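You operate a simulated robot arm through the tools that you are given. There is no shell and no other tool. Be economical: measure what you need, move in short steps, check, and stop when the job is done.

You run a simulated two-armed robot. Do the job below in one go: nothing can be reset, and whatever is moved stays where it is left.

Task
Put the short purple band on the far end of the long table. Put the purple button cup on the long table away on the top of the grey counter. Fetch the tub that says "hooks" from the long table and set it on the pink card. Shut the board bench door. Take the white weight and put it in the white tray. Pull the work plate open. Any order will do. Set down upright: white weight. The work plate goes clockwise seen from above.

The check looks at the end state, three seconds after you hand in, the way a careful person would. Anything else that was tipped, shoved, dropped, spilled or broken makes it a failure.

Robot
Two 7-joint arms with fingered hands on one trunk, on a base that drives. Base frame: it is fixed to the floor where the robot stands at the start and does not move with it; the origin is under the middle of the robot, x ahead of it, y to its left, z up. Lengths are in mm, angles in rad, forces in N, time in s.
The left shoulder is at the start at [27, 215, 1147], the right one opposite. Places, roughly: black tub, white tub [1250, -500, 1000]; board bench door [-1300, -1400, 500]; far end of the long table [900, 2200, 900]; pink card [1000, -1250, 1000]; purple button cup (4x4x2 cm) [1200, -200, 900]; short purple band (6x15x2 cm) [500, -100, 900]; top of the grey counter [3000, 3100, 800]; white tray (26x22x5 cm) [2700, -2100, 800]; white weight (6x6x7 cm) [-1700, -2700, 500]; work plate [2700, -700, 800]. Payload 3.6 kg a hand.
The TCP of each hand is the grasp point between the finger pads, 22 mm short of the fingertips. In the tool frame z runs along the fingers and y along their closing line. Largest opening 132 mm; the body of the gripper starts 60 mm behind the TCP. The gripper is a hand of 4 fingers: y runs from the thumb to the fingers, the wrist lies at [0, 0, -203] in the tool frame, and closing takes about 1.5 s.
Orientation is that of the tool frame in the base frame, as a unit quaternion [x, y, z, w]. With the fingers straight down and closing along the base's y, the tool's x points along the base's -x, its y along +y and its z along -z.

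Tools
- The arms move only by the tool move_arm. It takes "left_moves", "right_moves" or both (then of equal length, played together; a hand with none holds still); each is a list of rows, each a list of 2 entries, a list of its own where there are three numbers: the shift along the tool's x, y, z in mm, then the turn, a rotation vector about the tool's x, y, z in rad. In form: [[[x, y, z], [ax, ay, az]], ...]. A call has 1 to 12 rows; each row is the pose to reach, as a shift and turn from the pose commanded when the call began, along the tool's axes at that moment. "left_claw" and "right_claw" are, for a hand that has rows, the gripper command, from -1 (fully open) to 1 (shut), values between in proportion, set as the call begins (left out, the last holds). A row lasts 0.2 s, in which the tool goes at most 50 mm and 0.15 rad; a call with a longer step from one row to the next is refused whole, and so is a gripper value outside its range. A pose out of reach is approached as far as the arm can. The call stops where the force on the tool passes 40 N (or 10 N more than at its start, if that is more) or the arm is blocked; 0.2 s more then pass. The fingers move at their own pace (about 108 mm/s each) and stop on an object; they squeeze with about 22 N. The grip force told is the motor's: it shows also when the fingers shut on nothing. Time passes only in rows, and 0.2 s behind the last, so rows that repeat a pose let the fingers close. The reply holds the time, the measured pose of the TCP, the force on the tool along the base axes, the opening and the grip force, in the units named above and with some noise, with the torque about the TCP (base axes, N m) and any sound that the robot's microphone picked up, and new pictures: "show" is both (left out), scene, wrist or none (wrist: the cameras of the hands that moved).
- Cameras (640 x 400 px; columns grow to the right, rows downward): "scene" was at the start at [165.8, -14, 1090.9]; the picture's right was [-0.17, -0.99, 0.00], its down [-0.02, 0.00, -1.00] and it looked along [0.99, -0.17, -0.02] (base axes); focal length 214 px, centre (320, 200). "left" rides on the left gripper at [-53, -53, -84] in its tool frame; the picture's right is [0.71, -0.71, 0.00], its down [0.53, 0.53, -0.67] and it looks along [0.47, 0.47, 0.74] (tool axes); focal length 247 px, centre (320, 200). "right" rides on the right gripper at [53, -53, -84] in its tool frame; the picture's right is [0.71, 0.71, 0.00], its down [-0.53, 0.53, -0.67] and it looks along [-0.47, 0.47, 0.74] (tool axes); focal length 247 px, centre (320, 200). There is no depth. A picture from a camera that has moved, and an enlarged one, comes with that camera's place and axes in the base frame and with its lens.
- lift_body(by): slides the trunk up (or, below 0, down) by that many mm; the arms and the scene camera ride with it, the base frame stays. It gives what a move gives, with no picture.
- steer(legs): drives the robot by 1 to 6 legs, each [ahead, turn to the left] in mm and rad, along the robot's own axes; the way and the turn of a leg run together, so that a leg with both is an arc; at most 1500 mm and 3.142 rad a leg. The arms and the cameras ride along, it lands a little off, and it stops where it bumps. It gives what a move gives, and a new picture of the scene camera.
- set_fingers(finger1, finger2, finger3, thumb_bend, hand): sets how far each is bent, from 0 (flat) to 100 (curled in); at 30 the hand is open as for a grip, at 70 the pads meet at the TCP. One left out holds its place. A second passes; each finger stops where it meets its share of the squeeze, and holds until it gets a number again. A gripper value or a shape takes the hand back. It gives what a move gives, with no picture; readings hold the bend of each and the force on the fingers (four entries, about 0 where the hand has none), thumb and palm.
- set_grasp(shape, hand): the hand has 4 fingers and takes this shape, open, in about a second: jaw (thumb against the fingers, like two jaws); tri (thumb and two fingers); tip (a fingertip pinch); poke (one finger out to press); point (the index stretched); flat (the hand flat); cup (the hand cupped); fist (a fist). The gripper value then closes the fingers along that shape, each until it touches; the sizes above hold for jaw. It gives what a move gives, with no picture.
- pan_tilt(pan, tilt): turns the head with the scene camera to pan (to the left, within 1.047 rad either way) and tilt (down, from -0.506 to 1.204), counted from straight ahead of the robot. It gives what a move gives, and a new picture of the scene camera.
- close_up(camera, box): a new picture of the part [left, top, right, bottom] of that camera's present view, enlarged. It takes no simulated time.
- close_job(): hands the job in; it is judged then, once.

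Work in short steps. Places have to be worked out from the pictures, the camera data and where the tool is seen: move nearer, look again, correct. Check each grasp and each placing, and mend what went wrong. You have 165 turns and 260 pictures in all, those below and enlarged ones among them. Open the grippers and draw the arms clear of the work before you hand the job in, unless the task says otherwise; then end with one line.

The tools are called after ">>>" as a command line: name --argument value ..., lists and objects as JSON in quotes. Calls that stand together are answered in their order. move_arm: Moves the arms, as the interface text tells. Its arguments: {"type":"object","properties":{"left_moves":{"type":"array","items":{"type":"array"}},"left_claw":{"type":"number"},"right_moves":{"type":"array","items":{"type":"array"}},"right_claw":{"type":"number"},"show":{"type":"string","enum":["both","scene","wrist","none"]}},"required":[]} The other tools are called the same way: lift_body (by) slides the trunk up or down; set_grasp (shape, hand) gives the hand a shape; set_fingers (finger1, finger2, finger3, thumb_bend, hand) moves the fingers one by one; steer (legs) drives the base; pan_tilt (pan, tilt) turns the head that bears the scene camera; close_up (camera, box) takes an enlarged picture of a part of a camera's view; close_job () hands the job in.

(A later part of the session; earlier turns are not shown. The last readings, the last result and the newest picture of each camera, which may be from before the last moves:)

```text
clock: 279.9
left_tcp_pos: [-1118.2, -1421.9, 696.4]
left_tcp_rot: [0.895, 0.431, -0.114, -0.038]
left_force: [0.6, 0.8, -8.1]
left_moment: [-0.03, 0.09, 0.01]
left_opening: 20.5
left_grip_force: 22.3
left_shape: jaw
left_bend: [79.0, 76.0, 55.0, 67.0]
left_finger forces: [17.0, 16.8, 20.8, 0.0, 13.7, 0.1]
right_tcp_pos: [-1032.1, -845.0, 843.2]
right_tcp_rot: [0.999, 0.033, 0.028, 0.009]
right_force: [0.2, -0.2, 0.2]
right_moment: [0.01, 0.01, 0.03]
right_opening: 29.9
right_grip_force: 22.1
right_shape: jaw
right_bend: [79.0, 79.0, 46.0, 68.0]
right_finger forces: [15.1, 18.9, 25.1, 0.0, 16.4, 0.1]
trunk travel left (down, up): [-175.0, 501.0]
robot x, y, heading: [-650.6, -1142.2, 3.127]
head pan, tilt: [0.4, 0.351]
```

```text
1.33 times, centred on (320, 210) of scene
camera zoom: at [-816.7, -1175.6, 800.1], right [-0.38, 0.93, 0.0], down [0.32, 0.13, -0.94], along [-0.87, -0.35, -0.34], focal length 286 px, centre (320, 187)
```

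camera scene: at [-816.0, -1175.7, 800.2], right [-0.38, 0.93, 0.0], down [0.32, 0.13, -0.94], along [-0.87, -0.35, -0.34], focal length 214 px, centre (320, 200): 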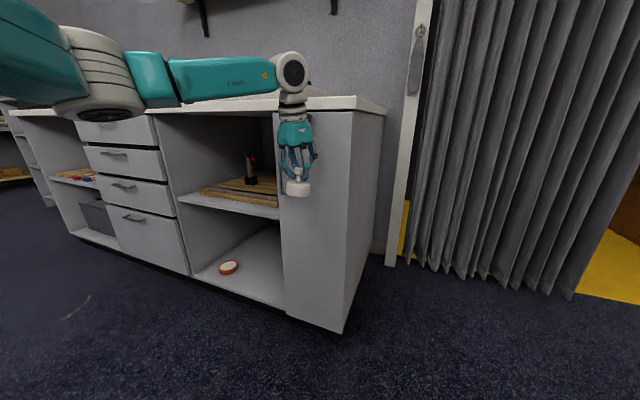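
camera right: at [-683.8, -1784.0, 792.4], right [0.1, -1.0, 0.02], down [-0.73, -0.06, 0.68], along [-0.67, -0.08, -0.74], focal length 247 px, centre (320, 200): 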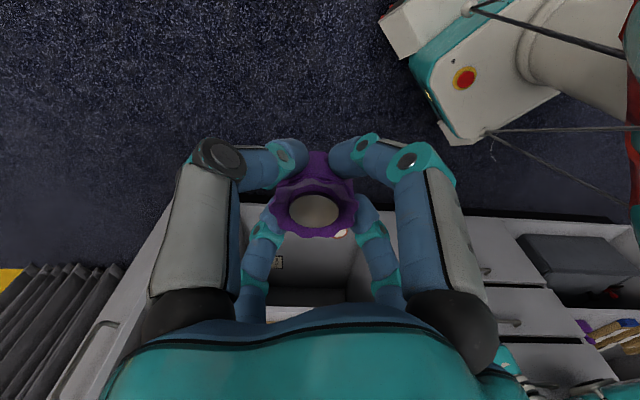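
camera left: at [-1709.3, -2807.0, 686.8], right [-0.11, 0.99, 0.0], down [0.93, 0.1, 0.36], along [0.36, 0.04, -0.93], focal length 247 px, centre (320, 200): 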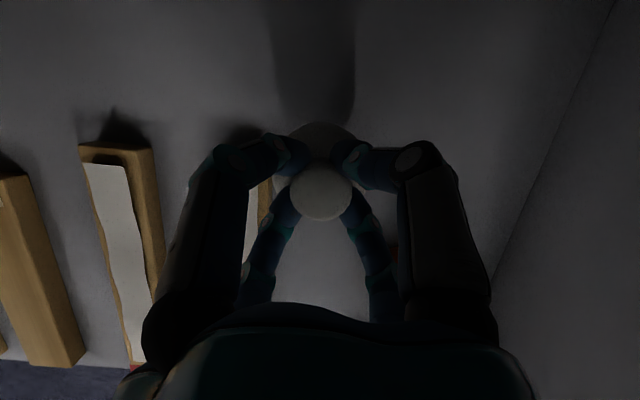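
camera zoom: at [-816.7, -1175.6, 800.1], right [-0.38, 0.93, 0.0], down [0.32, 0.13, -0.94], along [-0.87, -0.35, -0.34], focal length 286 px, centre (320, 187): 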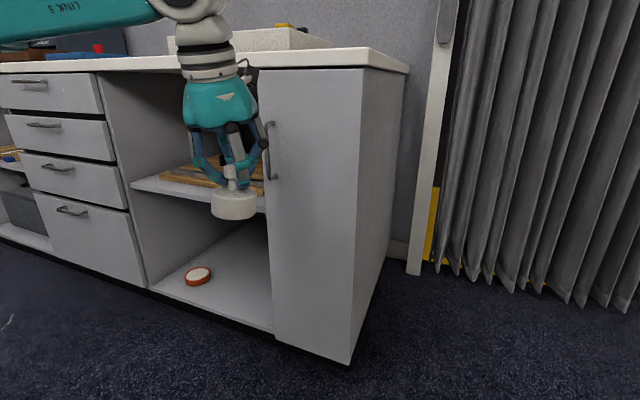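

The door now sits flush along the bench front (it was pressed home with ~40 N). Raise the trunk and turn away toward −y, glancing at the door again.

>>> lift_body --by 240

>>> steer --legs '[[-40, 0.0], [0, 0.75]]'

>>> pan_tilt --pan -0.9 --tilt 0.45

```text
clock: 282.4
left_tcp_pos: [-1117.6, -1419.6, 936.0]
left_tcp_rot: [0.895, 0.431, -0.112, -0.037]
left_force: [0.0, 0.4, -7.4]
left_moment: [-0.02, 0.09, -0.01]
left_opening: 20.1
left_grip_force: 21.9
left_shape: jaw
left_bend: [79.0, 76.0, 55.0, 67.0]
left_finger forces: [16.8, 17.1, 20.0, 0.0, 13.3, 0.0]
right_tcp_pos: [-1032.1, -846.1, 1083.6]
right_tcp_rot: [0.999, 0.031, 0.028, 0.009]
right_force: [-0.3, -0.4, 0.0]
right_moment: [0.05, -0.02, -0.01]
right_opening: 29.8
right_grip_force: 21.6
right_shape: jaw
right_bend: [79.0, 79.0, 46.0, 68.0]
right_finger forces: [15.2, 18.9, 25.2, 0.0, 16.3, 0.1]
trunk travel left (down, up): [-415.0, 261.0]
robot x, y, heading: [-647.1, -1143.6, 3.13]
head pan, tilt: [0.4, 0.351]
```

```text
clock: 284.8
left_tcp_pos: [-876.0, -1614.5, 936.1]
left_tcp_rot: [0.753, 0.647, -0.116, -0.008]
left_force: [-0.7, 0.0, -7.5]
left_moment: [-0.07, 0.12, -0.03]
left_opening: 19.5
left_grip_force: 21.5
left_shape: jaw
left_bend: [80.0, 77.0, 76.0, 65.0]
left_finger forces: [17.8, 13.9, 18.8, 0.0, 11.6, 0.0]
right_tcp_pos: [-1090.1, -1074.0, 1085.6]
right_tcp_rot: [0.957, 0.288, 0.029, 0.001]
right_force: [-0.1, -0.4, 0.1]
right_moment: [0.03, 0.0, 0.01]
right_opening: 30.0
right_grip_force: 22.3
right_shape: jaw
right_bend: [79.0, 79.0, 46.0, 68.0]
right_finger forces: [14.9, 19.1, 25.5, 0.1, 16.5, 0.0]
trunk travel left (down, up): [-415.0, 261.0]
robot x, y, heading: [-617.1, -1119.6, -2.633]
head pan, tilt: [0.4, 0.351]
stopped in leg 2: the robot was blocked; the commanded pose is now the measured one
camera scene: at [-742.3, -1232.3, 1049.7], right [-0.79, 0.61, 0.0], down [0.21, 0.27, -0.94], along [-0.57, -0.74, -0.35], focal length 214 px, centre (320, 200)
```

scene: 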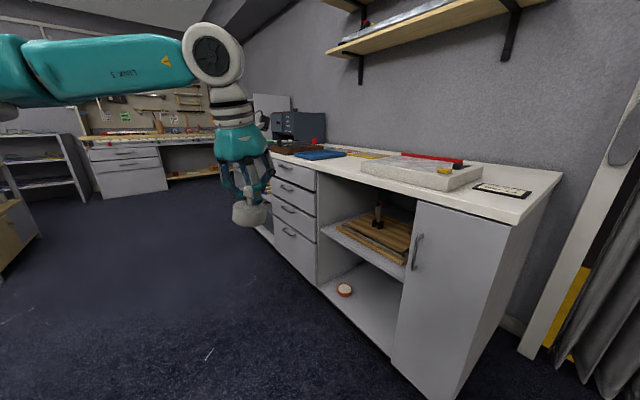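

```text
clock: 286.2
left_tcp_pos: [-876.9, -1613.6, 937.3]
left_tcp_rot: [0.754, 0.647, -0.118, -0.009]
left_force: [-0.1, 1.0, -7.7]
left_moment: [-0.09, 0.1, -0.03]
left_opening: 19.1
left_grip_force: 22.4
left_shape: jaw
left_bend: [80.0, 77.0, 76.0, 65.0]
left_finger forces: [17.8, 13.8, 18.6, 0.0, 11.7, 0.0]
right_tcp_pos: [-1090.0, -1072.7, 1085.6]
right_tcp_rot: [0.957, 0.288, 0.029, 0.001]
right_force: [0.0, 0.0, -1.0]
right_moment: [0.0, -0.04, 0.0]
right_opening: 30.1
right_grip_force: 22.2
right_shape: jaw
right_bend: [79.0, 79.0, 46.0, 68.0]
right_finger forces: [14.9, 19.0, 25.3, 0.1, 16.5, 0.1]
trunk travel left (down, up): [-415.0, 261.0]
robot x, y, heading: [-615.9, -1118.3, -2.633]
head pan, tilt: [-0.901, 0.45]
camera scene: at [-770.5, -1123.8, 1040.6], right [0.38, 0.93, 0.0], down [0.4, -0.16, -0.9], along [-0.83, 0.34, -0.44], focal length 214 px, centre (320, 200)
```

scene: 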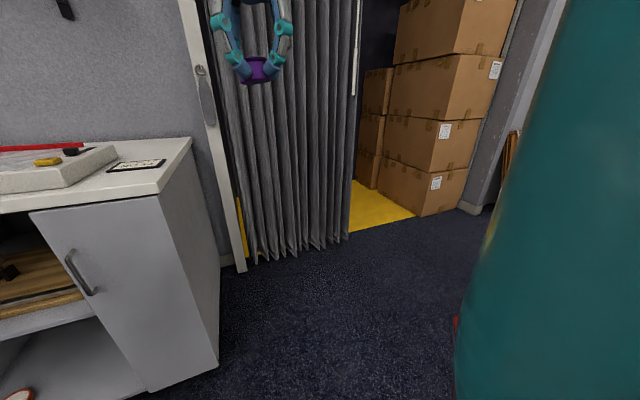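

Door is shut (both edges on the bench line). Continue turning toward −y.

>>> steer --legs '[[0, 0.53]]'

>>> steer --legs '[[0, 0.53]]'

>>> pan_tilt --pan 0.1 --tilt 0.45

```text
clock: 288.3
left_tcp_pos: [-595.3, -1678.3, 936.5]
left_tcp_rot: [0.56, 0.82, -0.114, 0.022]
left_force: [0.2, 0.1, -8.6]
left_moment: [-0.09, 0.06, 0.03]
left_opening: 17.9
left_grip_force: 22.1
left_shape: jaw
left_bend: [79.0, 79.0, 79.0, 65.0]
left_finger forces: [0.1, 3.7, 15.5, 0.1, 0.1, 0.0]
right_tcp_pos: [-1050.8, -1320.0, 1084.9]
right_tcp_rot: [0.849, 0.527, 0.029, -0.005]
right_force: [-0.1, -0.4, 0.3]
right_moment: [-0.01, -0.02, 0.03]
right_opening: 30.0
right_grip_force: 21.7
right_shape: jaw
right_bend: [79.0, 79.0, 46.0, 68.0]
right_finger forces: [14.4, 19.4, 25.6, 0.1, 16.5, 0.0]
trunk travel left (down, up): [-415.0, 261.0]
robot x, y, heading: [-638.8, -1105.2, -2.096]
head pan, tilt: [-0.901, 0.45]
stopped in leg 1: the robot was blocked; the commanded pose is now the measured one
camera scene: at [-770.4, -1189.2, 1040.6], right [-0.14, 0.99, 0.0], down [0.43, 0.06, -0.9], along [-0.89, -0.13, -0.44], focal length 214 px, centre (320, 200)
```

scene: 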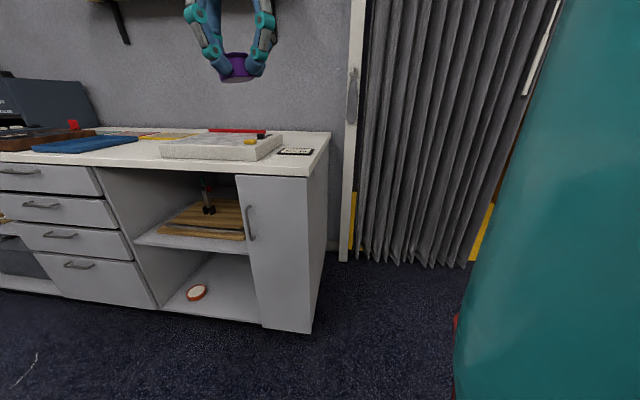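

```text
clock: 289.9
left_tcp_pos: [-368.8, -1612.1, 936.8]
left_tcp_rot: [0.375, 0.92, -0.107, 0.045]
left_force: [1.6, 0.9, -7.1]
left_moment: [-0.15, 0.02, 0.02]
left_opening: 18.0
left_grip_force: 21.6
left_shape: jaw
left_bend: [79.0, 79.0, 80.0, 65.0]
left_finger forces: [0.0, 5.0, 4.6, 0.1, 0.1, 0.0]
right_tcp_pos: [-932.2, -1471.6, 1085.1]
right_tcp_rot: [0.722, 0.691, 0.027, -0.013]
right_force: [-0.4, 0.1, -0.4]
right_moment: [-0.03, 0.0, -0.01]
right_opening: 29.5
right_grip_force: 21.5
right_shape: jaw
right_bend: [79.0, 79.0, 45.0, 67.0]
right_finger forces: [13.9, 19.4, 26.0, 0.0, 16.4, 0.0]
trunk travel left (down, up): [-415.0, 261.0]
robot x, y, heading: [-659.9, -1109.6, -1.664]
head pan, tilt: [-0.901, 0.45]
stopped in leg 1: the robot was blocked; the commanded pose is now the measured one
camera scene: at [-744.6, -1235.3, 1040.8], right [-0.54, 0.84, 0.0], down [0.36, 0.24, -0.9], along [-0.76, -0.49, -0.43], focal length 214 px, centre (320, 200)
```

scene: 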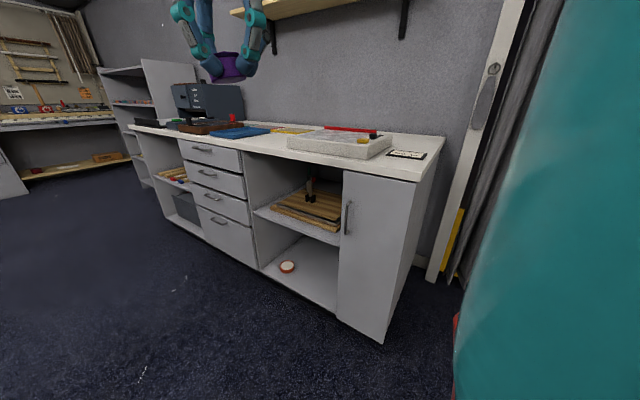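

```text
clock: 291.2
left_tcp_pos: [-371.1, -1613.7, 938.3]
left_tcp_rot: [0.376, 0.919, -0.108, 0.046]
left_force: [0.6, 0.1, -7.9]
left_moment: [-0.14, 0.01, 0.01]
left_opening: 17.9
left_grip_force: 22.3
left_shape: jaw
left_bend: [79.0, 79.0, 80.0, 65.0]
left_finger forces: [0.0, 5.4, 5.0, 0.0, 0.0, 0.0]
right_tcp_pos: [-931.0, -1472.3, 1084.3]
right_tcp_rot: [0.722, 0.691, 0.027, -0.014]
right_force: [-0.3, 0.4, 0.4]
right_moment: [0.0, 0.01, -0.01]
right_opening: 29.9
right_grip_force: 22.3
right_shape: jaw
right_bend: [79.0, 79.0, 45.0, 67.0]
right_finger forces: [13.8, 19.3, 25.9, 0.0, 16.4, 0.0]
trunk travel left (down, up): [-415.0, 261.0]
robot x, y, heading: [-657.5, -1110.5, -1.672]
head pan, tilt: [0.099, 0.45]
camera scene: at [-667.8, -1278.1, 1040.6], right [-1.0, 0.0, 0.0], down [0.0, 0.44, -0.9], along [0.0, -0.9, -0.44], focal length 214 px, centre (320, 200)
```

scene: 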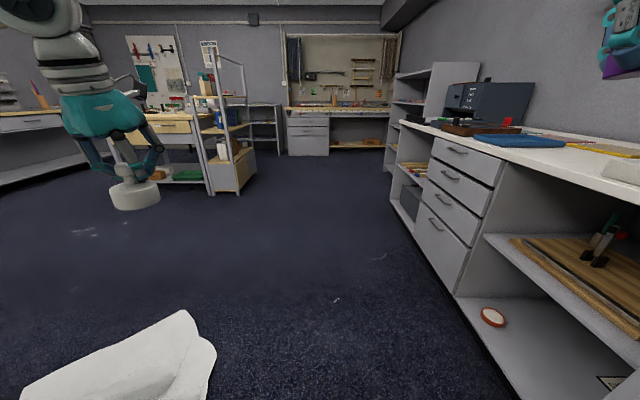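

The left grip readings dropped (digits look to be hooking rather than squeezing). Check with the wrist camera.

>>> close_up --camera "left" --box '[160, 80, 480, 330]'

>>> close_up --camera "scene" --box '[50, 90, 210, 230]'

```text
1.60 times, centred on (320, 205) of left
camera zoom: at [-368.7, -1666.9, 1037.3], right [-1.0, -0.01, 0.0], down [-0.01, 0.88, 0.48], along [0.0, 0.48, -0.88], focal length 395 px, centre (320, 192)
```

zoom: 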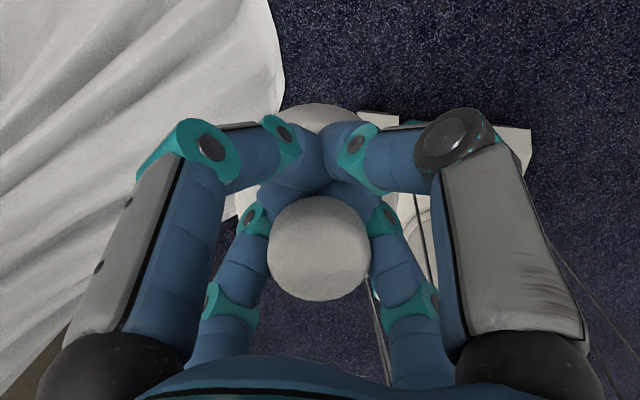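

```text
2.86 times, centred on (130, 160) of scene
camera zoom: at [-667.8, -1278.1, 1040.6], right [-1.0, 0.0, 0.0], down [0.0, 0.44, -0.9], along [0.0, -0.9, -0.44], focal length 613 px, centre (863, 314)
```

zoom: 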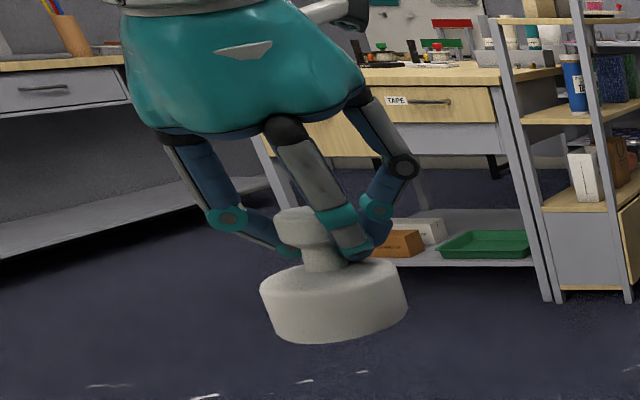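

The knob rests on the closed digits – caged and hanging; it can't fall if I move gently. Drive on slowly down −y between bench and cloth.

>>> steer --legs '[[700, 0.08]]'

>>> steer --legs '[[760, 0.0]]'

```text
clock: 295.1
left_tcp_pos: [-366.5, -2288.8, 937.9]
left_tcp_rot: [0.336, 0.935, -0.106, 0.049]
left_force: [0.2, -0.6, -8.5]
left_moment: [-0.17, 0.02, -0.03]
left_opening: 18.0
left_grip_force: 21.5
left_shape: jaw
left_bend: [79.0, 79.0, 80.0, 65.0]
left_finger forces: [0.0, 5.4, 5.5, 0.0, 0.0, 0.0]
right_tcp_pos: [-938.0, -2197.3, 1084.8]
right_tcp_rot: [0.692, 0.722, 0.027, -0.014]
right_force: [-0.3, -0.6, -0.9]
right_moment: [0.02, 0.03, 0.01]
right_opening: 29.7
right_grip_force: 21.8
right_shape: jaw
right_bend: [79.0, 79.0, 45.0, 67.0]
right_finger forces: [13.8, 19.3, 26.0, 0.0, 16.4, 0.0]
trunk travel left (down, up): [-415.0, 261.0]
robot x, y, heading: [-696.2, -1808.4, -1.58]
head pan, tilt: [0.099, 0.45]
camera scene: at [-690.3, -1980.4, 1040.4], right [-1.0, -0.09, 0.0], down [-0.04, 0.44, -0.9], along [0.08, -0.9, -0.44], focal length 214 px, centre (320, 200)
```

scene: 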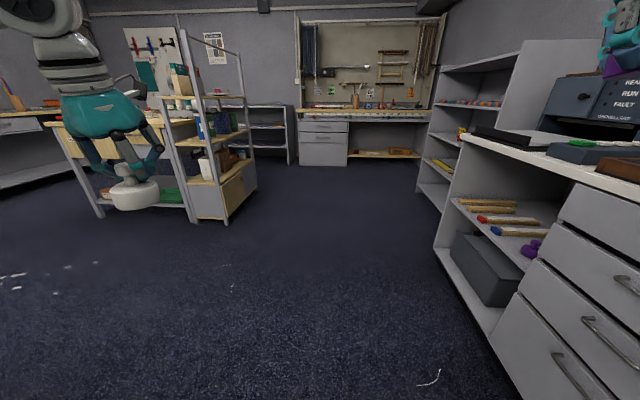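

```text
clock: 299.2
left_tcp_pos: [-380.4, -3067.8, 938.3]
left_tcp_rot: [0.339, 0.934, -0.106, 0.049]
left_force: [0.0, -0.8, -8.1]
left_moment: [-0.11, 0.01, 0.0]
left_opening: 18.0
left_grip_force: 21.9
left_shape: jaw
left_bend: [79.0, 79.0, 80.0, 65.0]
left_finger forces: [0.1, 5.5, 5.5, 0.0, 0.1, 0.2]
right_tcp_pos: [-951.7, -2973.0, 1085.0]
right_tcp_rot: [0.694, 0.72, 0.027, -0.014]
right_force: [0.1, -0.3, -0.3]
right_moment: [0.0, 0.04, -0.01]
right_opening: 29.6
right_grip_force: 21.9
right_shape: jaw
right_bend: [79.0, 79.0, 45.0, 67.0]
right_finger forces: [13.6, 19.3, 25.9, 0.0, 16.3, 0.0]
trunk travel left (down, up): [-415.0, 261.0]
robot x, y, heading: [-711.3, -2590.1, -1.585]
head pan, tilt: [0.099, 0.45]
camera scene: at [-703.8, -2757.5, 1040.5], right [-1.0, -0.08, 0.0], down [-0.04, 0.44, -0.9], along [0.07, -0.9, -0.44], focal length 214 px, centre (320, 200)
```

scene: 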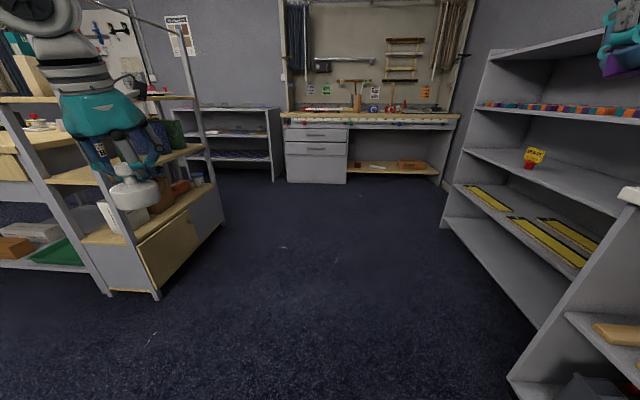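

Turn left to face +x in gentle steps.

>>> steer --legs '[[0, 0.5]]'

>>> steer --legs '[[0, 0.5]]'

>>> steer --legs '[[0, 0.58]]'

```text
clock: 300.4
left_tcp_pos: [-297.6, -2993.1, 938.1]
left_tcp_rot: [0.246, 0.962, -0.1, 0.058]
left_force: [0.8, 0.2, -7.2]
left_moment: [-0.18, -0.03, 0.0]
left_opening: 18.0
left_grip_force: 22.5
left_shape: jaw
left_bend: [79.0, 79.0, 80.0, 65.0]
left_finger forces: [0.1, 4.3, 4.4, 0.0, 0.1, 0.0]
right_tcp_pos: [-879.2, -3006.6, 1131.9]
right_tcp_rot: [0.627, 0.778, -0.015, 0.03]
right_force: [-0.4, 0.1, -0.1]
right_moment: [-0.01, -0.03, 0.02]
right_opening: 29.4
right_grip_force: 21.9
right_shape: jaw
right_bend: [80.0, 79.0, 45.0, 67.0]
right_finger forces: [12.4, 20.2, 26.8, 0.0, 15.5, 0.0]
trunk travel left (down, up): [-415.0, 261.0]
robot x, y, heading: [-721.0, -2591.3, -1.396]
head pan, tilt: [0.099, 0.45]
stopped in leg 1: the robot was blocked; the commanded pose is now the measured one
camera scene: at [-679.6, -2753.3, 1040.7], right [-0.96, -0.27, 0.0], down [-0.12, 0.42, -0.9], along [0.24, -0.87, -0.44], focal length 214 px, centre (320, 200)
```

scene: 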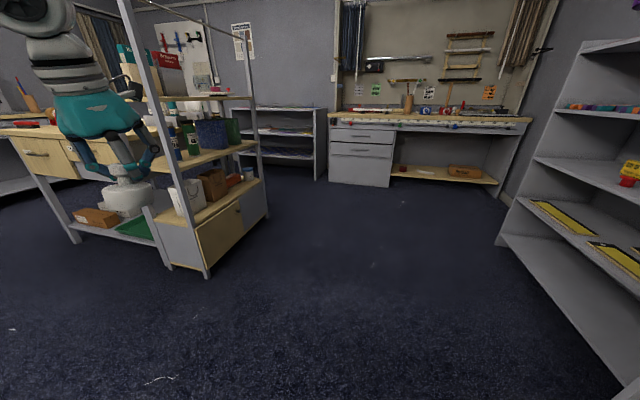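

```text
clock: 302.3
left_tcp_pos: [-155.5, -2743.1, 938.2]
left_tcp_rot: [0.002, 0.993, -0.082, 0.082]
left_force: [0.3, 0.2, -8.0]
left_moment: [-0.12, -0.1, 0.02]
left_opening: 17.8
left_grip_force: 21.5
left_shape: jaw
left_bend: [79.0, 79.0, 80.0, 65.0]
left_finger forces: [0.0, 5.0, 5.0, 0.0, 0.0, 0.0]
right_tcp_pos: [-662.2, -3036.4, 1133.5]
right_tcp_rot: [0.421, 0.906, -0.006, 0.039]
right_force: [-0.5, -2.9, -1.0]
right_moment: [0.18, 0.01, 0.03]
right_opening: 29.1
right_grip_force: 22.1
right_shape: jaw
right_bend: [80.0, 79.0, 45.0, 66.0]
right_finger forces: [12.0, 19.7, 27.0, 0.0, 15.6, 0.0]
trunk travel left (down, up): [-415.0, 261.0]
robot x, y, heading: [-739.1, -2601.2, -0.893]
head pan, tilt: [0.099, 0.45]
camera scene: at [-623.6, -2729.2, 1040.5], right [-0.71, -0.7, 0.0], down [-0.31, 0.31, -0.9], along [0.63, -0.64, -0.44], focal length 214 px, centre (320, 200)
```

scene: 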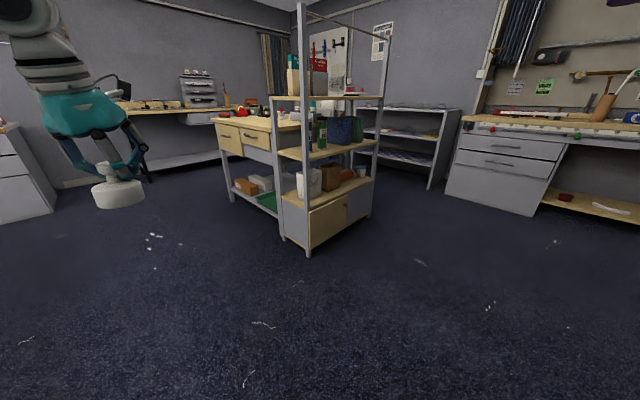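

```text
clock: 303.9
left_tcp_pos: [-152.4, -2487.7, 937.8]
left_tcp_rot: [-0.213, 0.97, -0.063, 0.096]
left_force: [0.4, -0.3, -7.7]
left_moment: [-0.07, -0.14, -0.01]
left_opening: 18.0
left_grip_force: 22.4
left_shape: jaw
left_bend: [79.0, 79.0, 80.0, 65.0]
left_finger forces: [0.1, 7.3, 6.7, 0.0, 0.0, 0.1]
right_tcp_pos: [-488.6, -2963.5, 1151.5]
right_tcp_rot: [0.208, 0.975, 0.03, 0.068]
right_force: [1.2, 1.1, -0.4]
right_moment: [-0.01, 0.01, 0.01]
right_opening: 28.4
right_grip_force: 21.6
right_shape: jaw
right_bend: [80.0, 80.0, 44.0, 65.0]
right_finger forces: [10.1, 20.5, 28.2, 0.0, 14.0, 0.0]
trunk travel left (down, up): [-415.0, 261.0]
robot x, y, heading: [-744.9, -2625.4, -0.447]
head pan, tilt: [0.099, 0.45]
stopped in leg 1: the robot was blocked; the commanded pose is now the measured one
camera scene: at [-589.2, -2685.8, 1040.6], right [-0.34, -0.94, 0.0], down [-0.41, 0.15, -0.9], along [0.85, -0.31, -0.44], focal length 214 px, centre (320, 200)
```

scene: 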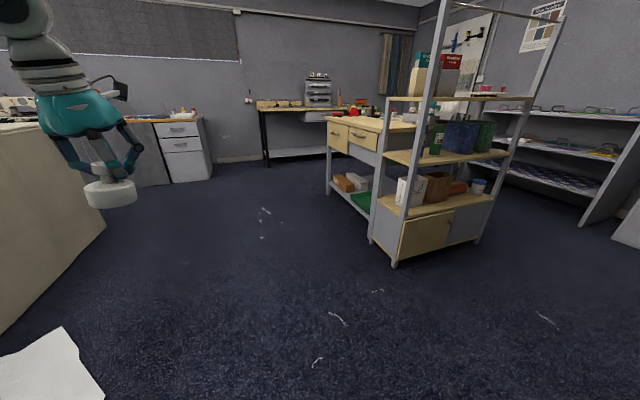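

Right hand tilted a little from the stops; I level it again, then finish the turn.

>>> move_arm --right_moves '[[[0, 0, 10], [0.04, 0.06, 0]], [[0, -15, 25], [0.088, 0.122, 0]], [[0, -30, 40], [0.088, 0.122, 0]], [[0, -30, 40], [0.088, 0.122, 0]]]' --show "wrist"

>>> steer --legs '[[200, 0.44]]'

```text
clock: 304.9
left_tcp_pos: [-151.8, -2489.8, 939.4]
left_tcp_rot: [-0.213, 0.97, -0.063, 0.096]
left_force: [0.7, 0.0, -7.7]
left_moment: [-0.07, -0.08, -0.03]
left_opening: 18.2
left_grip_force: 22.2
left_shape: jaw
left_bend: [79.0, 79.0, 80.0, 65.0]
left_finger forces: [0.0, 7.2, 6.8, 0.0, 0.0, 0.0]
right_tcp_pos: [-496.2, -2999.6, 1117.0]
right_tcp_rot: [0.211, 0.978, 0.001, -0.001]
right_force: [0.3, 0.1, -0.6]
right_moment: [0.0, 0.01, 0.01]
right_opening: 28.4
right_grip_force: 21.9
right_shape: jaw
right_bend: [80.0, 80.0, 44.0, 65.0]
right_finger forces: [10.3, 20.3, 28.3, 0.1, 14.0, 0.1]
right hand out of reach, approached as far as the arm can: row 1, 2, 3, 4
trunk travel left (down, up): [-415.0, 261.0]
robot x, y, heading: [-744.1, -2620.6, -0.449]
head pan, tilt: [0.099, 0.45]
camera right: at [-565.6, -3025.8, 1200.9], right [-0.35, 0.94, 0.0], down [0.7, 0.26, 0.67], along [0.62, 0.24, -0.74], focal length 247 px, centre (320, 200)
```

right: 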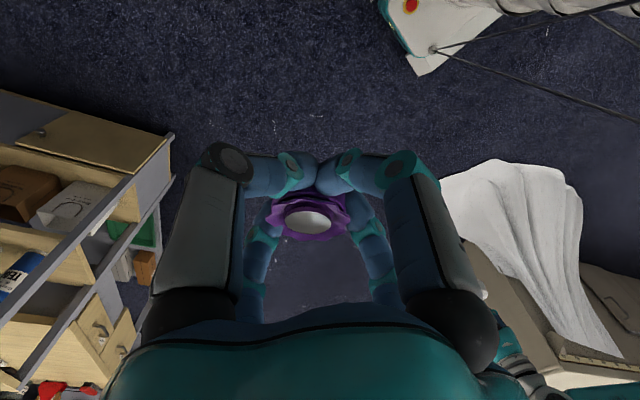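

```text
clock: 306.6
left_tcp_pos: [-72.6, -2294.3, 938.2]
left_tcp_rot: [-0.419, 0.9, -0.04, 0.108]
left_force: [0.0, 3.0, -10.6]
left_moment: [0.07, -0.12, -0.03]
left_opening: 18.0
left_grip_force: 21.8
left_shape: jaw
left_bend: [79.0, 79.0, 80.0, 65.0]
left_finger forces: [0.1, 5.5, 8.0, 0.0, 0.0, 0.1]
right_tcp_pos: [-173.6, -2911.7, 1113.6]
right_tcp_rot: [-0.006, 1.0, 0.005, 0.003]
right_force: [0.5, 0.7, 7.5]
right_moment: [-0.12, -0.04, -0.01]
right_opening: 28.3
right_grip_force: 21.8
right_shape: jaw
right_bend: [81.0, 79.0, 44.0, 63.0]
right_finger forces: [0.0, 29.9, 31.4, 0.0, 0.0, 0.1]
trunk travel left (down, up): [-415.0, 261.0]
robot x, y, heading: [-552.2, -2680.4, -0.015]
head pan, tilt: [0.099, 0.45]
camera scene: at [-383.3, -2673.9, 1040.0], right [0.08, -1.0, 0.0], down [-0.43, -0.04, -0.9], along [0.9, 0.08, -0.44], focal length 214 px, centre (320, 200)
```

scene: 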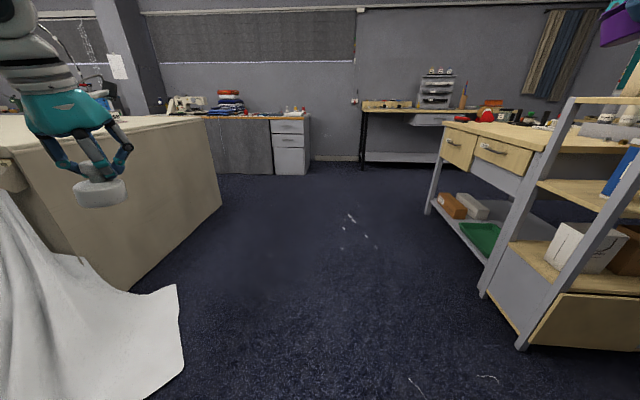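

The cup's grip has changed too (only two digits pressing). Look at it.

>>> close_up --camera "right" --box '[160, 80, 480, 330]'

>>> close_up --camera "left" --box '[160, 80, 480, 330]'

```text
1.60 times, centred on (320, 205) of right
camera zoom: at [-225.9, -2965.5, 1195.9], right [-0.72, 0.7, 0.0], down [0.52, 0.53, 0.68], along [0.47, 0.49, -0.74], focal length 395 px, centre (320, 192)
```

zoom: 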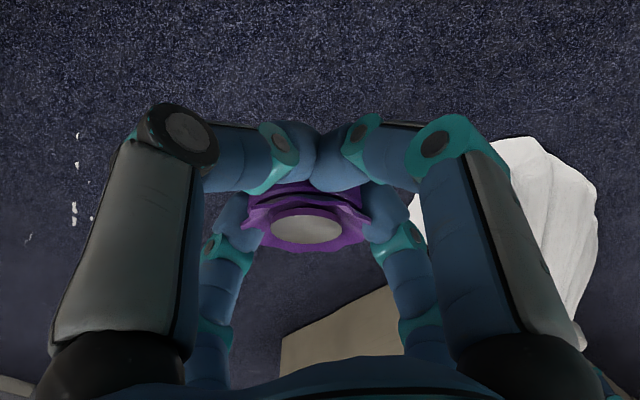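

```text
1.60 times, centred on (320, 205) of left
camera zoom: at [-16.5, -2288.6, 1037.2], right [0.09, -1.0, 0.0], down [-0.87, -0.08, 0.48], along [-0.48, -0.04, -0.88], focal length 395 px, centre (320, 192)
```

zoom: 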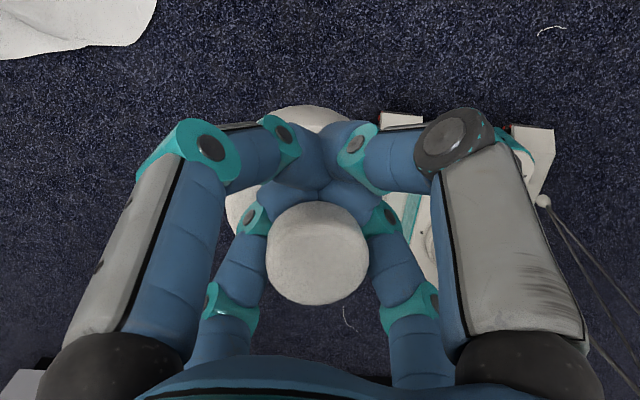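

Both holds are loose after the jolts. I'll set the cup down safely on the long table's end on the way (and re-pick later). Straight drive along y≈−2680.

>>> steer --legs '[[900, 0.0]]'

>>> steer --legs '[[950, 0.0]]'

```text
clock: 311.3
left_tcp_pos: [835.6, -2320.3, 938.6]
left_tcp_rot: [-0.413, 0.903, -0.04, 0.107]
left_force: [1.5, -0.6, -7.2]
left_moment: [0.04, -0.12, -0.02]
left_opening: 18.0
left_grip_force: 21.7
left_shape: jaw
left_bend: [79.0, 79.0, 80.0, 65.0]
left_finger forces: [0.0, 6.0, 6.0, 0.0, 0.0, 0.0]
right_tcp_pos: [724.0, -2936.6, 1114.0]
right_tcp_rot: [0.0, 1.0, 0.005, 0.002]
right_force: [-0.1, -0.1, 0.2]
right_moment: [-0.01, -0.02, 0.02]
right_opening: 27.7
right_grip_force: 21.7
right_shape: jaw
right_bend: [81.0, 79.0, 44.0, 63.0]
right_finger forces: [0.0, 25.2, 27.7, 0.0, 0.1, 0.0]
trunk travel left (down, up): [-415.0, 261.0]
robot x, y, heading: [349.9, -2702.2, -0.031]
head pan, tilt: [0.099, 0.45]
camera scene: at [518.1, -2696.8, 1040.5], right [0.07, -1.0, 0.0], down [-0.44, -0.03, -0.9], along [0.9, 0.06, -0.44], focal length 214 px, centre (320, 200)
```

scene: 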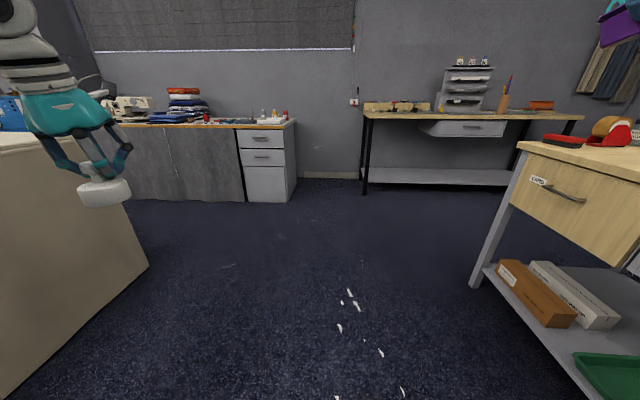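

```text
clock: 316.3
left_tcp_pos: [1775.5, -2340.2, 938.7]
left_tcp_rot: [-0.417, 0.902, -0.038, 0.108]
left_force: [1.0, -0.2, -8.2]
left_moment: [0.02, -0.13, -0.02]
left_opening: 18.1
left_grip_force: 22.4
left_shape: jaw
left_bend: [79.0, 79.0, 80.0, 65.0]
left_finger forces: [0.1, 6.0, 5.7, 0.0, 0.0, 0.1]
right_tcp_pos: [1670.2, -2957.2, 1115.4]
right_tcp_rot: [-0.003, 1.0, 0.005, 0.002]
right_force: [1.2, -0.9, 0.1]
right_moment: [0.01, 0.03, 0.02]
right_opening: 27.4
right_grip_force: 21.6
right_shape: jaw
right_bend: [81.0, 79.0, 44.0, 63.0]
right_finger forces: [0.0, 25.2, 27.6, 0.0, 0.0, 0.1]
trunk travel left (down, up): [-415.0, 261.0]
robot x, y, heading: [1296.0, -2727.0, -0.025]
head pan, tilt: [0.099, 0.45]
camera scene: at [1462.0, -2719.2, 1040.5], right [0.08, -1.0, 0.0], down [-0.44, -0.03, -0.9], along [0.9, 0.07, -0.44], focal length 214 px, centre (320, 200)
```

scene: 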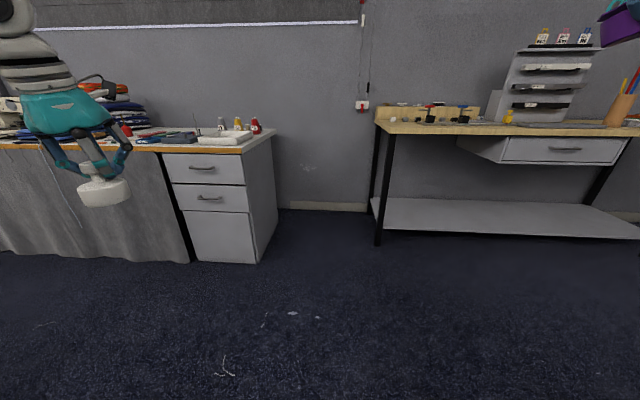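

The white tray sits on the bench end at about (2750,−2040). It's close, so I deliver the weight first: angle over to (1950,−2255).

>>> steer --legs '[[0, 0.4]]'

>>> steer --legs '[[400, 0.25]]'

```text
clock: 318.1
left_tcp_pos: [1581.0, -2186.7, 939.3]
left_tcp_rot: [-0.59, 0.8, -0.019, 0.112]
left_force: [0.9, -0.7, -7.1]
left_moment: [0.05, -0.22, 0.02]
left_opening: 17.9
left_grip_force: 22.1
left_shape: jaw
left_bend: [79.0, 79.0, 80.0, 65.0]
left_finger forces: [0.0, 6.8, 6.9, 0.0, 0.0, 0.1]
right_tcp_pos: [1713.6, -2780.8, 1128.7]
right_tcp_rot: [-0.222, 0.972, 0.078, 0.001]
right_force: [-0.1, 0.8, 0.6]
right_moment: [0.0, -0.01, 0.01]
right_opening: 27.3
right_grip_force: 21.9
right_shape: jaw
right_bend: [81.0, 78.0, 44.0, 63.0]
right_finger forces: [0.1, 29.2, 28.9, 0.1, 0.0, 0.1]
trunk travel left (down, up): [-415.0, 261.0]
robot x, y, heading: [1299.9, -2744.3, 0.374]
head pan, tilt: [0.099, 0.45]
stopped in leg 1: the robot was blocked; the commanded pose is now the measured one
camera scene: at [1448.9, -2672.2, 1040.9], right [0.46, -0.89, 0.0], down [-0.39, -0.2, -0.9], along [0.8, 0.41, -0.44], focal length 214 px, centre (320, 200)
```

scene: 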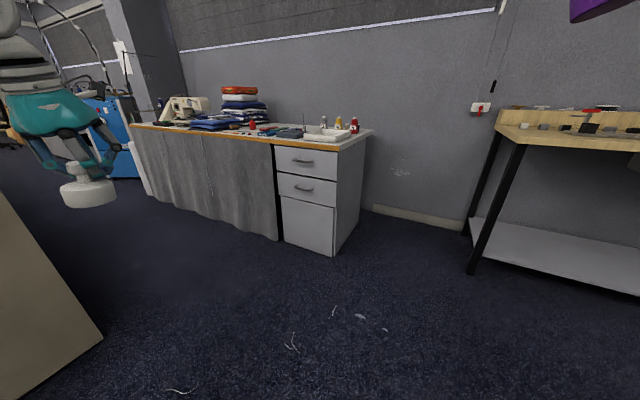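

```text
clock: 320.6
left_tcp_pos: [1774.6, -1937.6, 938.7]
left_tcp_rot: [-0.688, 0.717, -0.004, 0.114]
left_force: [0.3, 0.7, -6.7]
left_moment: [0.08, -0.16, 0.0]
left_opening: 18.0
left_grip_force: 21.6
left_shape: jaw
left_bend: [79.0, 79.0, 80.0, 65.0]
left_finger forces: [0.1, 7.8, 7.3, 0.0, 0.0, 0.1]
right_tcp_pos: [2056.0, -2483.6, 1132.6]
right_tcp_rot: [-0.341, 0.937, 0.078, -0.001]
right_force: [-2.2, -0.3, 8.0]
right_moment: [-0.11, -0.35, -0.03]
right_opening: 27.5
right_grip_force: 22.4
right_shape: jaw
right_bend: [81.0, 78.0, 44.0, 63.0]
right_finger forces: [0.0, 28.9, 28.8, 0.0, 0.0, 0.0]
trunk travel left (down, up): [-415.0, 261.0]
robot x, y, heading: [1642.4, -2557.0, 0.637]
head pan, tilt: [0.099, 0.45]
camera scene: at [1773.5, -2447.4, 1040.6], right [0.67, -0.74, 0.0], down [-0.32, -0.29, -0.9], along [0.67, 0.6, -0.44], focal length 214 px, centre (320, 200)
```

scene: 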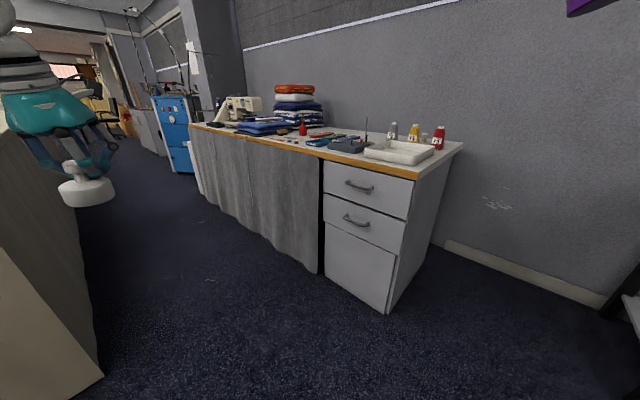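

Heading for (2100,−2275), then square up to the bench.

>>> steer --legs '[[540, -0.12]]'

>>> steer --legs '[[0, -0.5]]'

>>> pan_tilt --pan 0.25 --tilt 0.5

```text
clock: 323.6
left_tcp_pos: [2280.6, -1665.8, 938.0]
left_tcp_rot: [-0.649, 0.753, -0.009, 0.112]
left_force: [1.3, 0.1, -7.1]
left_moment: [0.06, -0.12, -0.01]
left_opening: 17.8
left_grip_force: 22.0
left_shape: jaw
left_bend: [79.0, 79.0, 80.0, 65.0]
left_finger forces: [0.1, 9.6, 9.8, 0.0, 0.0, 0.0]
right_tcp_pos: [2523.9, -2246.8, 1149.8]
right_tcp_rot: [-0.253, 0.961, 0.11, 0.029]
right_force: [0.7, -0.8, -0.4]
right_moment: [-0.02, 0.01, -0.01]
right_opening: 27.6
right_grip_force: 22.2
right_shape: jaw
right_bend: [81.0, 78.0, 44.0, 63.0]
right_finger forces: [0.0, 31.4, 30.9, 0.1, 0.0, 0.0]
trunk travel left (down, up): [-415.0, 261.0]
robot x, y, heading: [2082.2, -2267.6, 0.497]
head pan, tilt: [0.099, 0.45]
stopped in leg 1: the robot was blocked; the commanded pose is now the measured one
camera scene: at [2228.6, -2174.3, 1040.2], right [0.57, -0.82, 0.0], down [-0.36, -0.25, -0.9], along [0.74, 0.51, -0.44], focal length 214 px, centre (320, 200)
```

scene: 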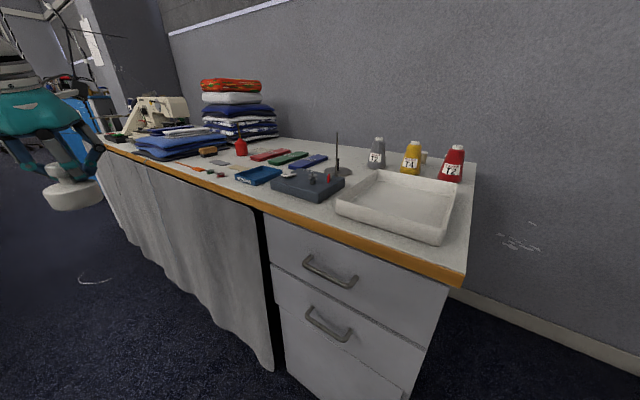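

```text
clock: 325.4
left_tcp_pos: [2547.1, -1836.1, 939.9]
left_tcp_rot: [-0.441, 0.891, -0.036, 0.107]
left_force: [-0.5, -0.1, -7.5]
left_moment: [-0.01, -0.14, 0.0]
left_opening: 18.2
left_grip_force: 21.7
left_shape: jaw
left_bend: [79.0, 79.0, 80.0, 65.0]
left_finger forces: [0.0, 8.5, 8.8, 0.0, 0.0, 0.0]
right_tcp_pos: [2477.0, -2462.7, 1152.1]
right_tcp_rot: [-0.006, 0.993, 0.1, 0.055]
right_force: [-0.5, -0.2, -0.8]
right_moment: [0.03, 0.0, -0.01]
right_opening: 27.7
right_grip_force: 22.1
right_shape: jaw
right_bend: [81.0, 78.0, 44.0, 63.0]
right_finger forces: [0.1, 31.2, 30.9, 0.1, 0.1, 0.1]
trunk travel left (down, up): [-415.0, 261.0]
robot x, y, heading: [2085.3, -2243.4, 0.005]
head pan, tilt: [0.099, 0.45]
camera scene: at [2254.6, -2232.6, 1040.4], right [0.1, -0.99, 0.0], down [-0.44, -0.04, -0.9], along [0.89, 0.09, -0.44], focal length 214 px, centre (320, 200)
```

scene: 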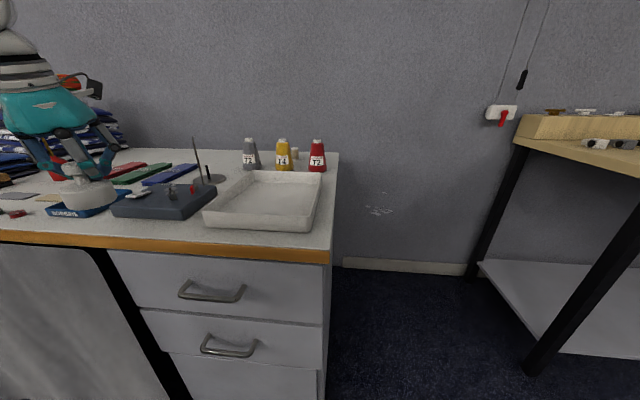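

```text
clock: 326.1
left_tcp_pos: [2546.2, -1834.4, 941.0]
left_tcp_rot: [-0.441, 0.89, -0.037, 0.107]
left_force: [-0.2, 0.2, -7.0]
left_moment: [0.05, -0.13, -0.01]
left_opening: 17.8
left_grip_force: 21.8
left_shape: jaw
left_bend: [79.0, 79.0, 80.0, 65.0]
left_finger forces: [0.1, 12.7, 12.6, 0.0, 0.1, 0.0]
right_tcp_pos: [2476.3, -2461.1, 1151.0]
right_tcp_rot: [-0.007, 0.993, 0.101, 0.055]
right_force: [-0.4, -0.6, -0.1]
right_moment: [-0.03, -0.04, 0.01]
right_opening: 27.8
right_grip_force: 22.0
right_shape: jaw
right_bend: [81.0, 78.0, 44.0, 63.0]
right_finger forces: [0.1, 31.0, 30.6, 0.1, 0.0, 0.1]
trunk travel left (down, up): [-415.0, 261.0]
robot x, y, heading: [2084.1, -2242.3, 0.003]
head pan, tilt: [0.25, 0.499]
camera scene: at [2249.7, -2219.0, 1036.2], right [0.25, -0.97, 0.0], down [-0.46, -0.12, -0.88], along [0.85, 0.22, -0.48], focal length 214 px, centre (320, 200)
```

scene: 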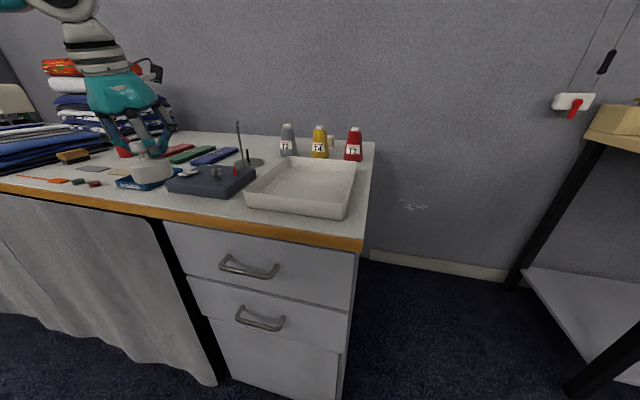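

Tray centre ≈(2700,−2065), rim z≈836. Move forward 110 mm, then bring the weight over the tray.

>>> steer --legs '[[110, 0]]'

```text
clock: 327.3
left_tcp_pos: [2657.8, -1835.6, 939.9]
left_tcp_rot: [-0.441, 0.89, -0.036, 0.106]
left_force: [1.5, -0.2, -9.0]
left_moment: [0.03, -0.12, 0.0]
left_opening: 18.0
left_grip_force: 22.2
left_shape: jaw
left_bend: [79.0, 79.0, 80.0, 65.0]
left_finger forces: [0.0, 12.7, 12.6, 0.1, 0.0, 0.1]
right_tcp_pos: [2591.1, -2461.4, 1151.8]
right_tcp_rot: [-0.006, 0.993, 0.101, 0.054]
right_force: [0.2, -0.2, -0.2]
right_moment: [0.02, 0.04, -0.02]
right_opening: 27.5
right_grip_force: 22.1
right_shape: jaw
right_bend: [81.0, 78.0, 44.0, 63.0]
right_finger forces: [0.1, 31.0, 30.7, 0.0, 0.0, 0.1]
trunk travel left (down, up): [-415.0, 261.0]
robot x, y, heading: [2193.4, -2241.2, 0.002]
head pan, tilt: [0.25, 0.499]
camera scene: at [2363.6, -2218.7, 1035.8], right [0.25, -0.97, 0.0], down [-0.47, -0.12, -0.88], along [0.85, 0.22, -0.48], focal length 214 px, centre (320, 200)
```

scene: 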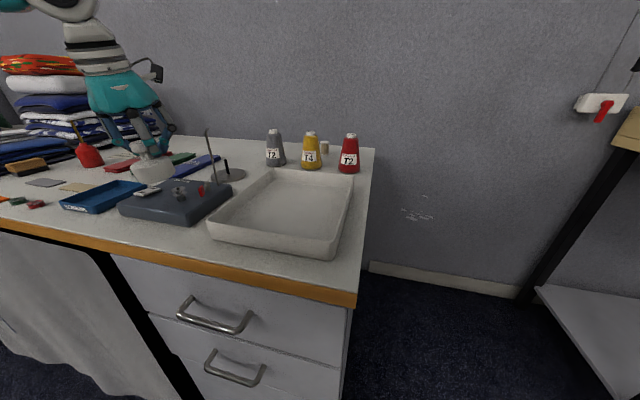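

Raise slightly and carry the weight over the tray centre (~(2732,−2062)).

>>> move_arm --left_moves '[[[-3, -3, -19], [0, 0, 0]], [[14, -27, -18], [0, 0, 0]], [[31, -51, -17], [0, 0, 0]], [[48, -75, -16], [0, 0, 0]], [[65, -99, -15], [0, 0, 0]], [[82, -123, -14], [0, 0, 0]], [[99, -147, -13], [0, 0, 0]], [[116, -171, -12], [0, 0, 0]], [[133, -196, -11], [0, 0, 0]], [[133, -196, -11], [0, 0, 0]]]' --show "both"

```text
clock: 329.5
left_tcp_pos: [2729.5, -2058.5, 962.8]
left_tcp_rot: [-0.442, 0.89, -0.036, 0.107]
left_force: [-0.2, 0.2, -7.8]
left_moment: [0.06, -0.17, 0.0]
left_opening: 18.2
left_grip_force: 22.2
left_shape: jaw
left_bend: [79.0, 79.0, 80.0, 65.0]
left_finger forces: [0.0, 12.3, 12.1, 0.0, 0.0, 0.0]
right_tcp_pos: [2588.6, -2462.3, 1153.1]
right_tcp_rot: [-0.007, 0.993, 0.102, 0.056]
right_force: [-1.1, -0.5, -0.3]
right_moment: [0.01, -0.02, 0.03]
right_opening: 27.8
right_grip_force: 22.2
right_shape: jaw
right_bend: [81.0, 78.0, 44.0, 63.0]
right_finger forces: [0.1, 31.2, 30.7, 0.0, 0.0, 0.1]
trunk travel left (down, up): [-415.0, 261.0]
robot x, y, heading: [2197.2, -2241.2, 0.006]
head pan, tilt: [0.25, 0.499]
camera scene: at [2361.8, -2218.7, 1036.1], right [0.25, -0.97, 0.0], down [-0.46, -0.12, -0.88], along [0.85, 0.22, -0.48], focal length 214 px, centre (320, 200)
camera left: at [2784.6, -2051.4, 1061.7], right [0.13, -0.99, 0.0], down [-0.87, -0.12, 0.48], along [-0.48, -0.07, -0.88], focal length 247 px, centre (320, 200)
```

scene: 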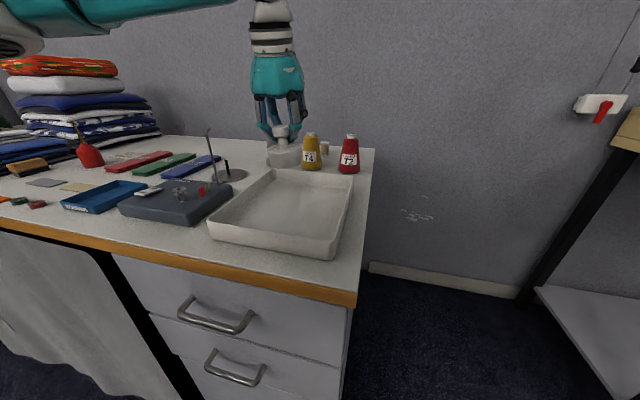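
left: 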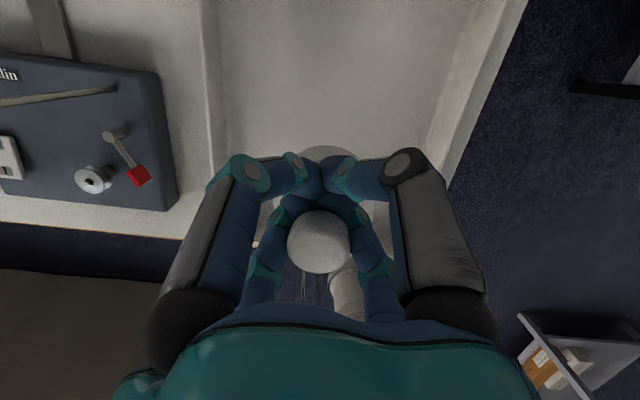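

Weight bottom ≈896, over the tray's middle. Lower 90 mm, then feel for the floor.

>>> move_arm --left_moves '[[[4, 4, 24], [0, 0, 0]], [[8, 8, 49], [0, 0, 0]], [[11, 11, 70], [0, 0, 0]], [[14, 14, 87], [0, 0, 0]], [[14, 14, 87], [0, 0, 0]]]' --show "scene"

>>> close_up --camera "scene" --box '[200, 100, 380, 270]'

```text
clock: 330.7
left_tcp_pos: [2728.3, -2060.4, 872.0]
left_tcp_rot: [-0.44, 0.891, -0.038, 0.107]
left_force: [-0.1, 0.7, -8.1]
left_moment: [0.07, -0.17, -0.04]
left_opening: 18.0
left_grip_force: 22.6
left_shape: jaw
left_bend: [79.0, 79.0, 80.0, 65.0]
left_finger forces: [0.1, 12.3, 12.0, 0.0, 0.0, 0.1]
right_tcp_pos: [2588.6, -2462.2, 1151.9]
right_tcp_rot: [-0.007, 0.993, 0.101, 0.056]
right_force: [-0.8, -0.2, -1.2]
right_moment: [-0.02, 0.0, 0.02]
right_opening: 27.2
right_grip_force: 21.4
right_shape: jaw
right_bend: [81.0, 78.0, 44.0, 63.0]
right_finger forces: [0.0, 30.9, 30.7, 0.0, 0.0, 0.0]
trunk travel left (down, up): [-415.0, 261.0]
robot x, y, heading: [2195.7, -2245.7, 0.001]
head pan, tilt: [0.25, 0.499]
camera scene: at [2361.9, -2219.0, 1036.1], right [0.25, -0.97, 0.0], down [-0.46, -0.12, -0.88], along [0.85, 0.22, -0.48], focal length 214 px, centre (320, 200)
```

scene: 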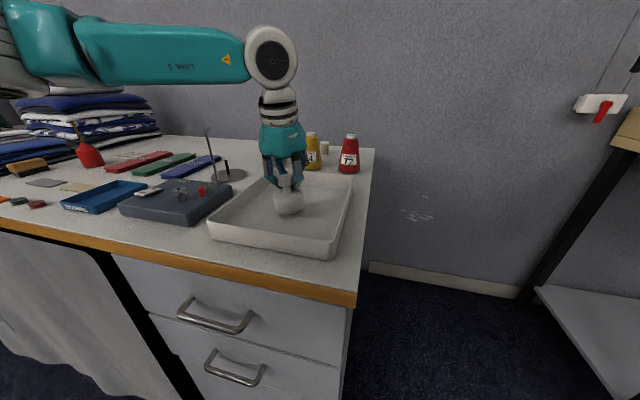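

```text
2.35 times, centred on (290, 185) of scene
camera zoom: at [2361.9, -2219.0, 1036.1], right [0.25, -0.97, 0.0], down [-0.46, -0.12, -0.88], along [0.85, 0.22, -0.48], focal length 505 px, centre (391, 235)
```

zoom: 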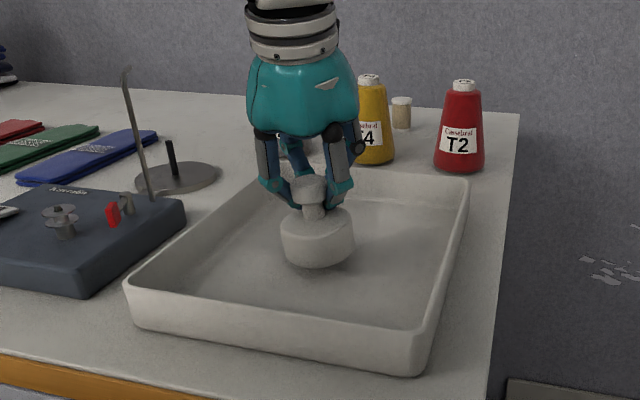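

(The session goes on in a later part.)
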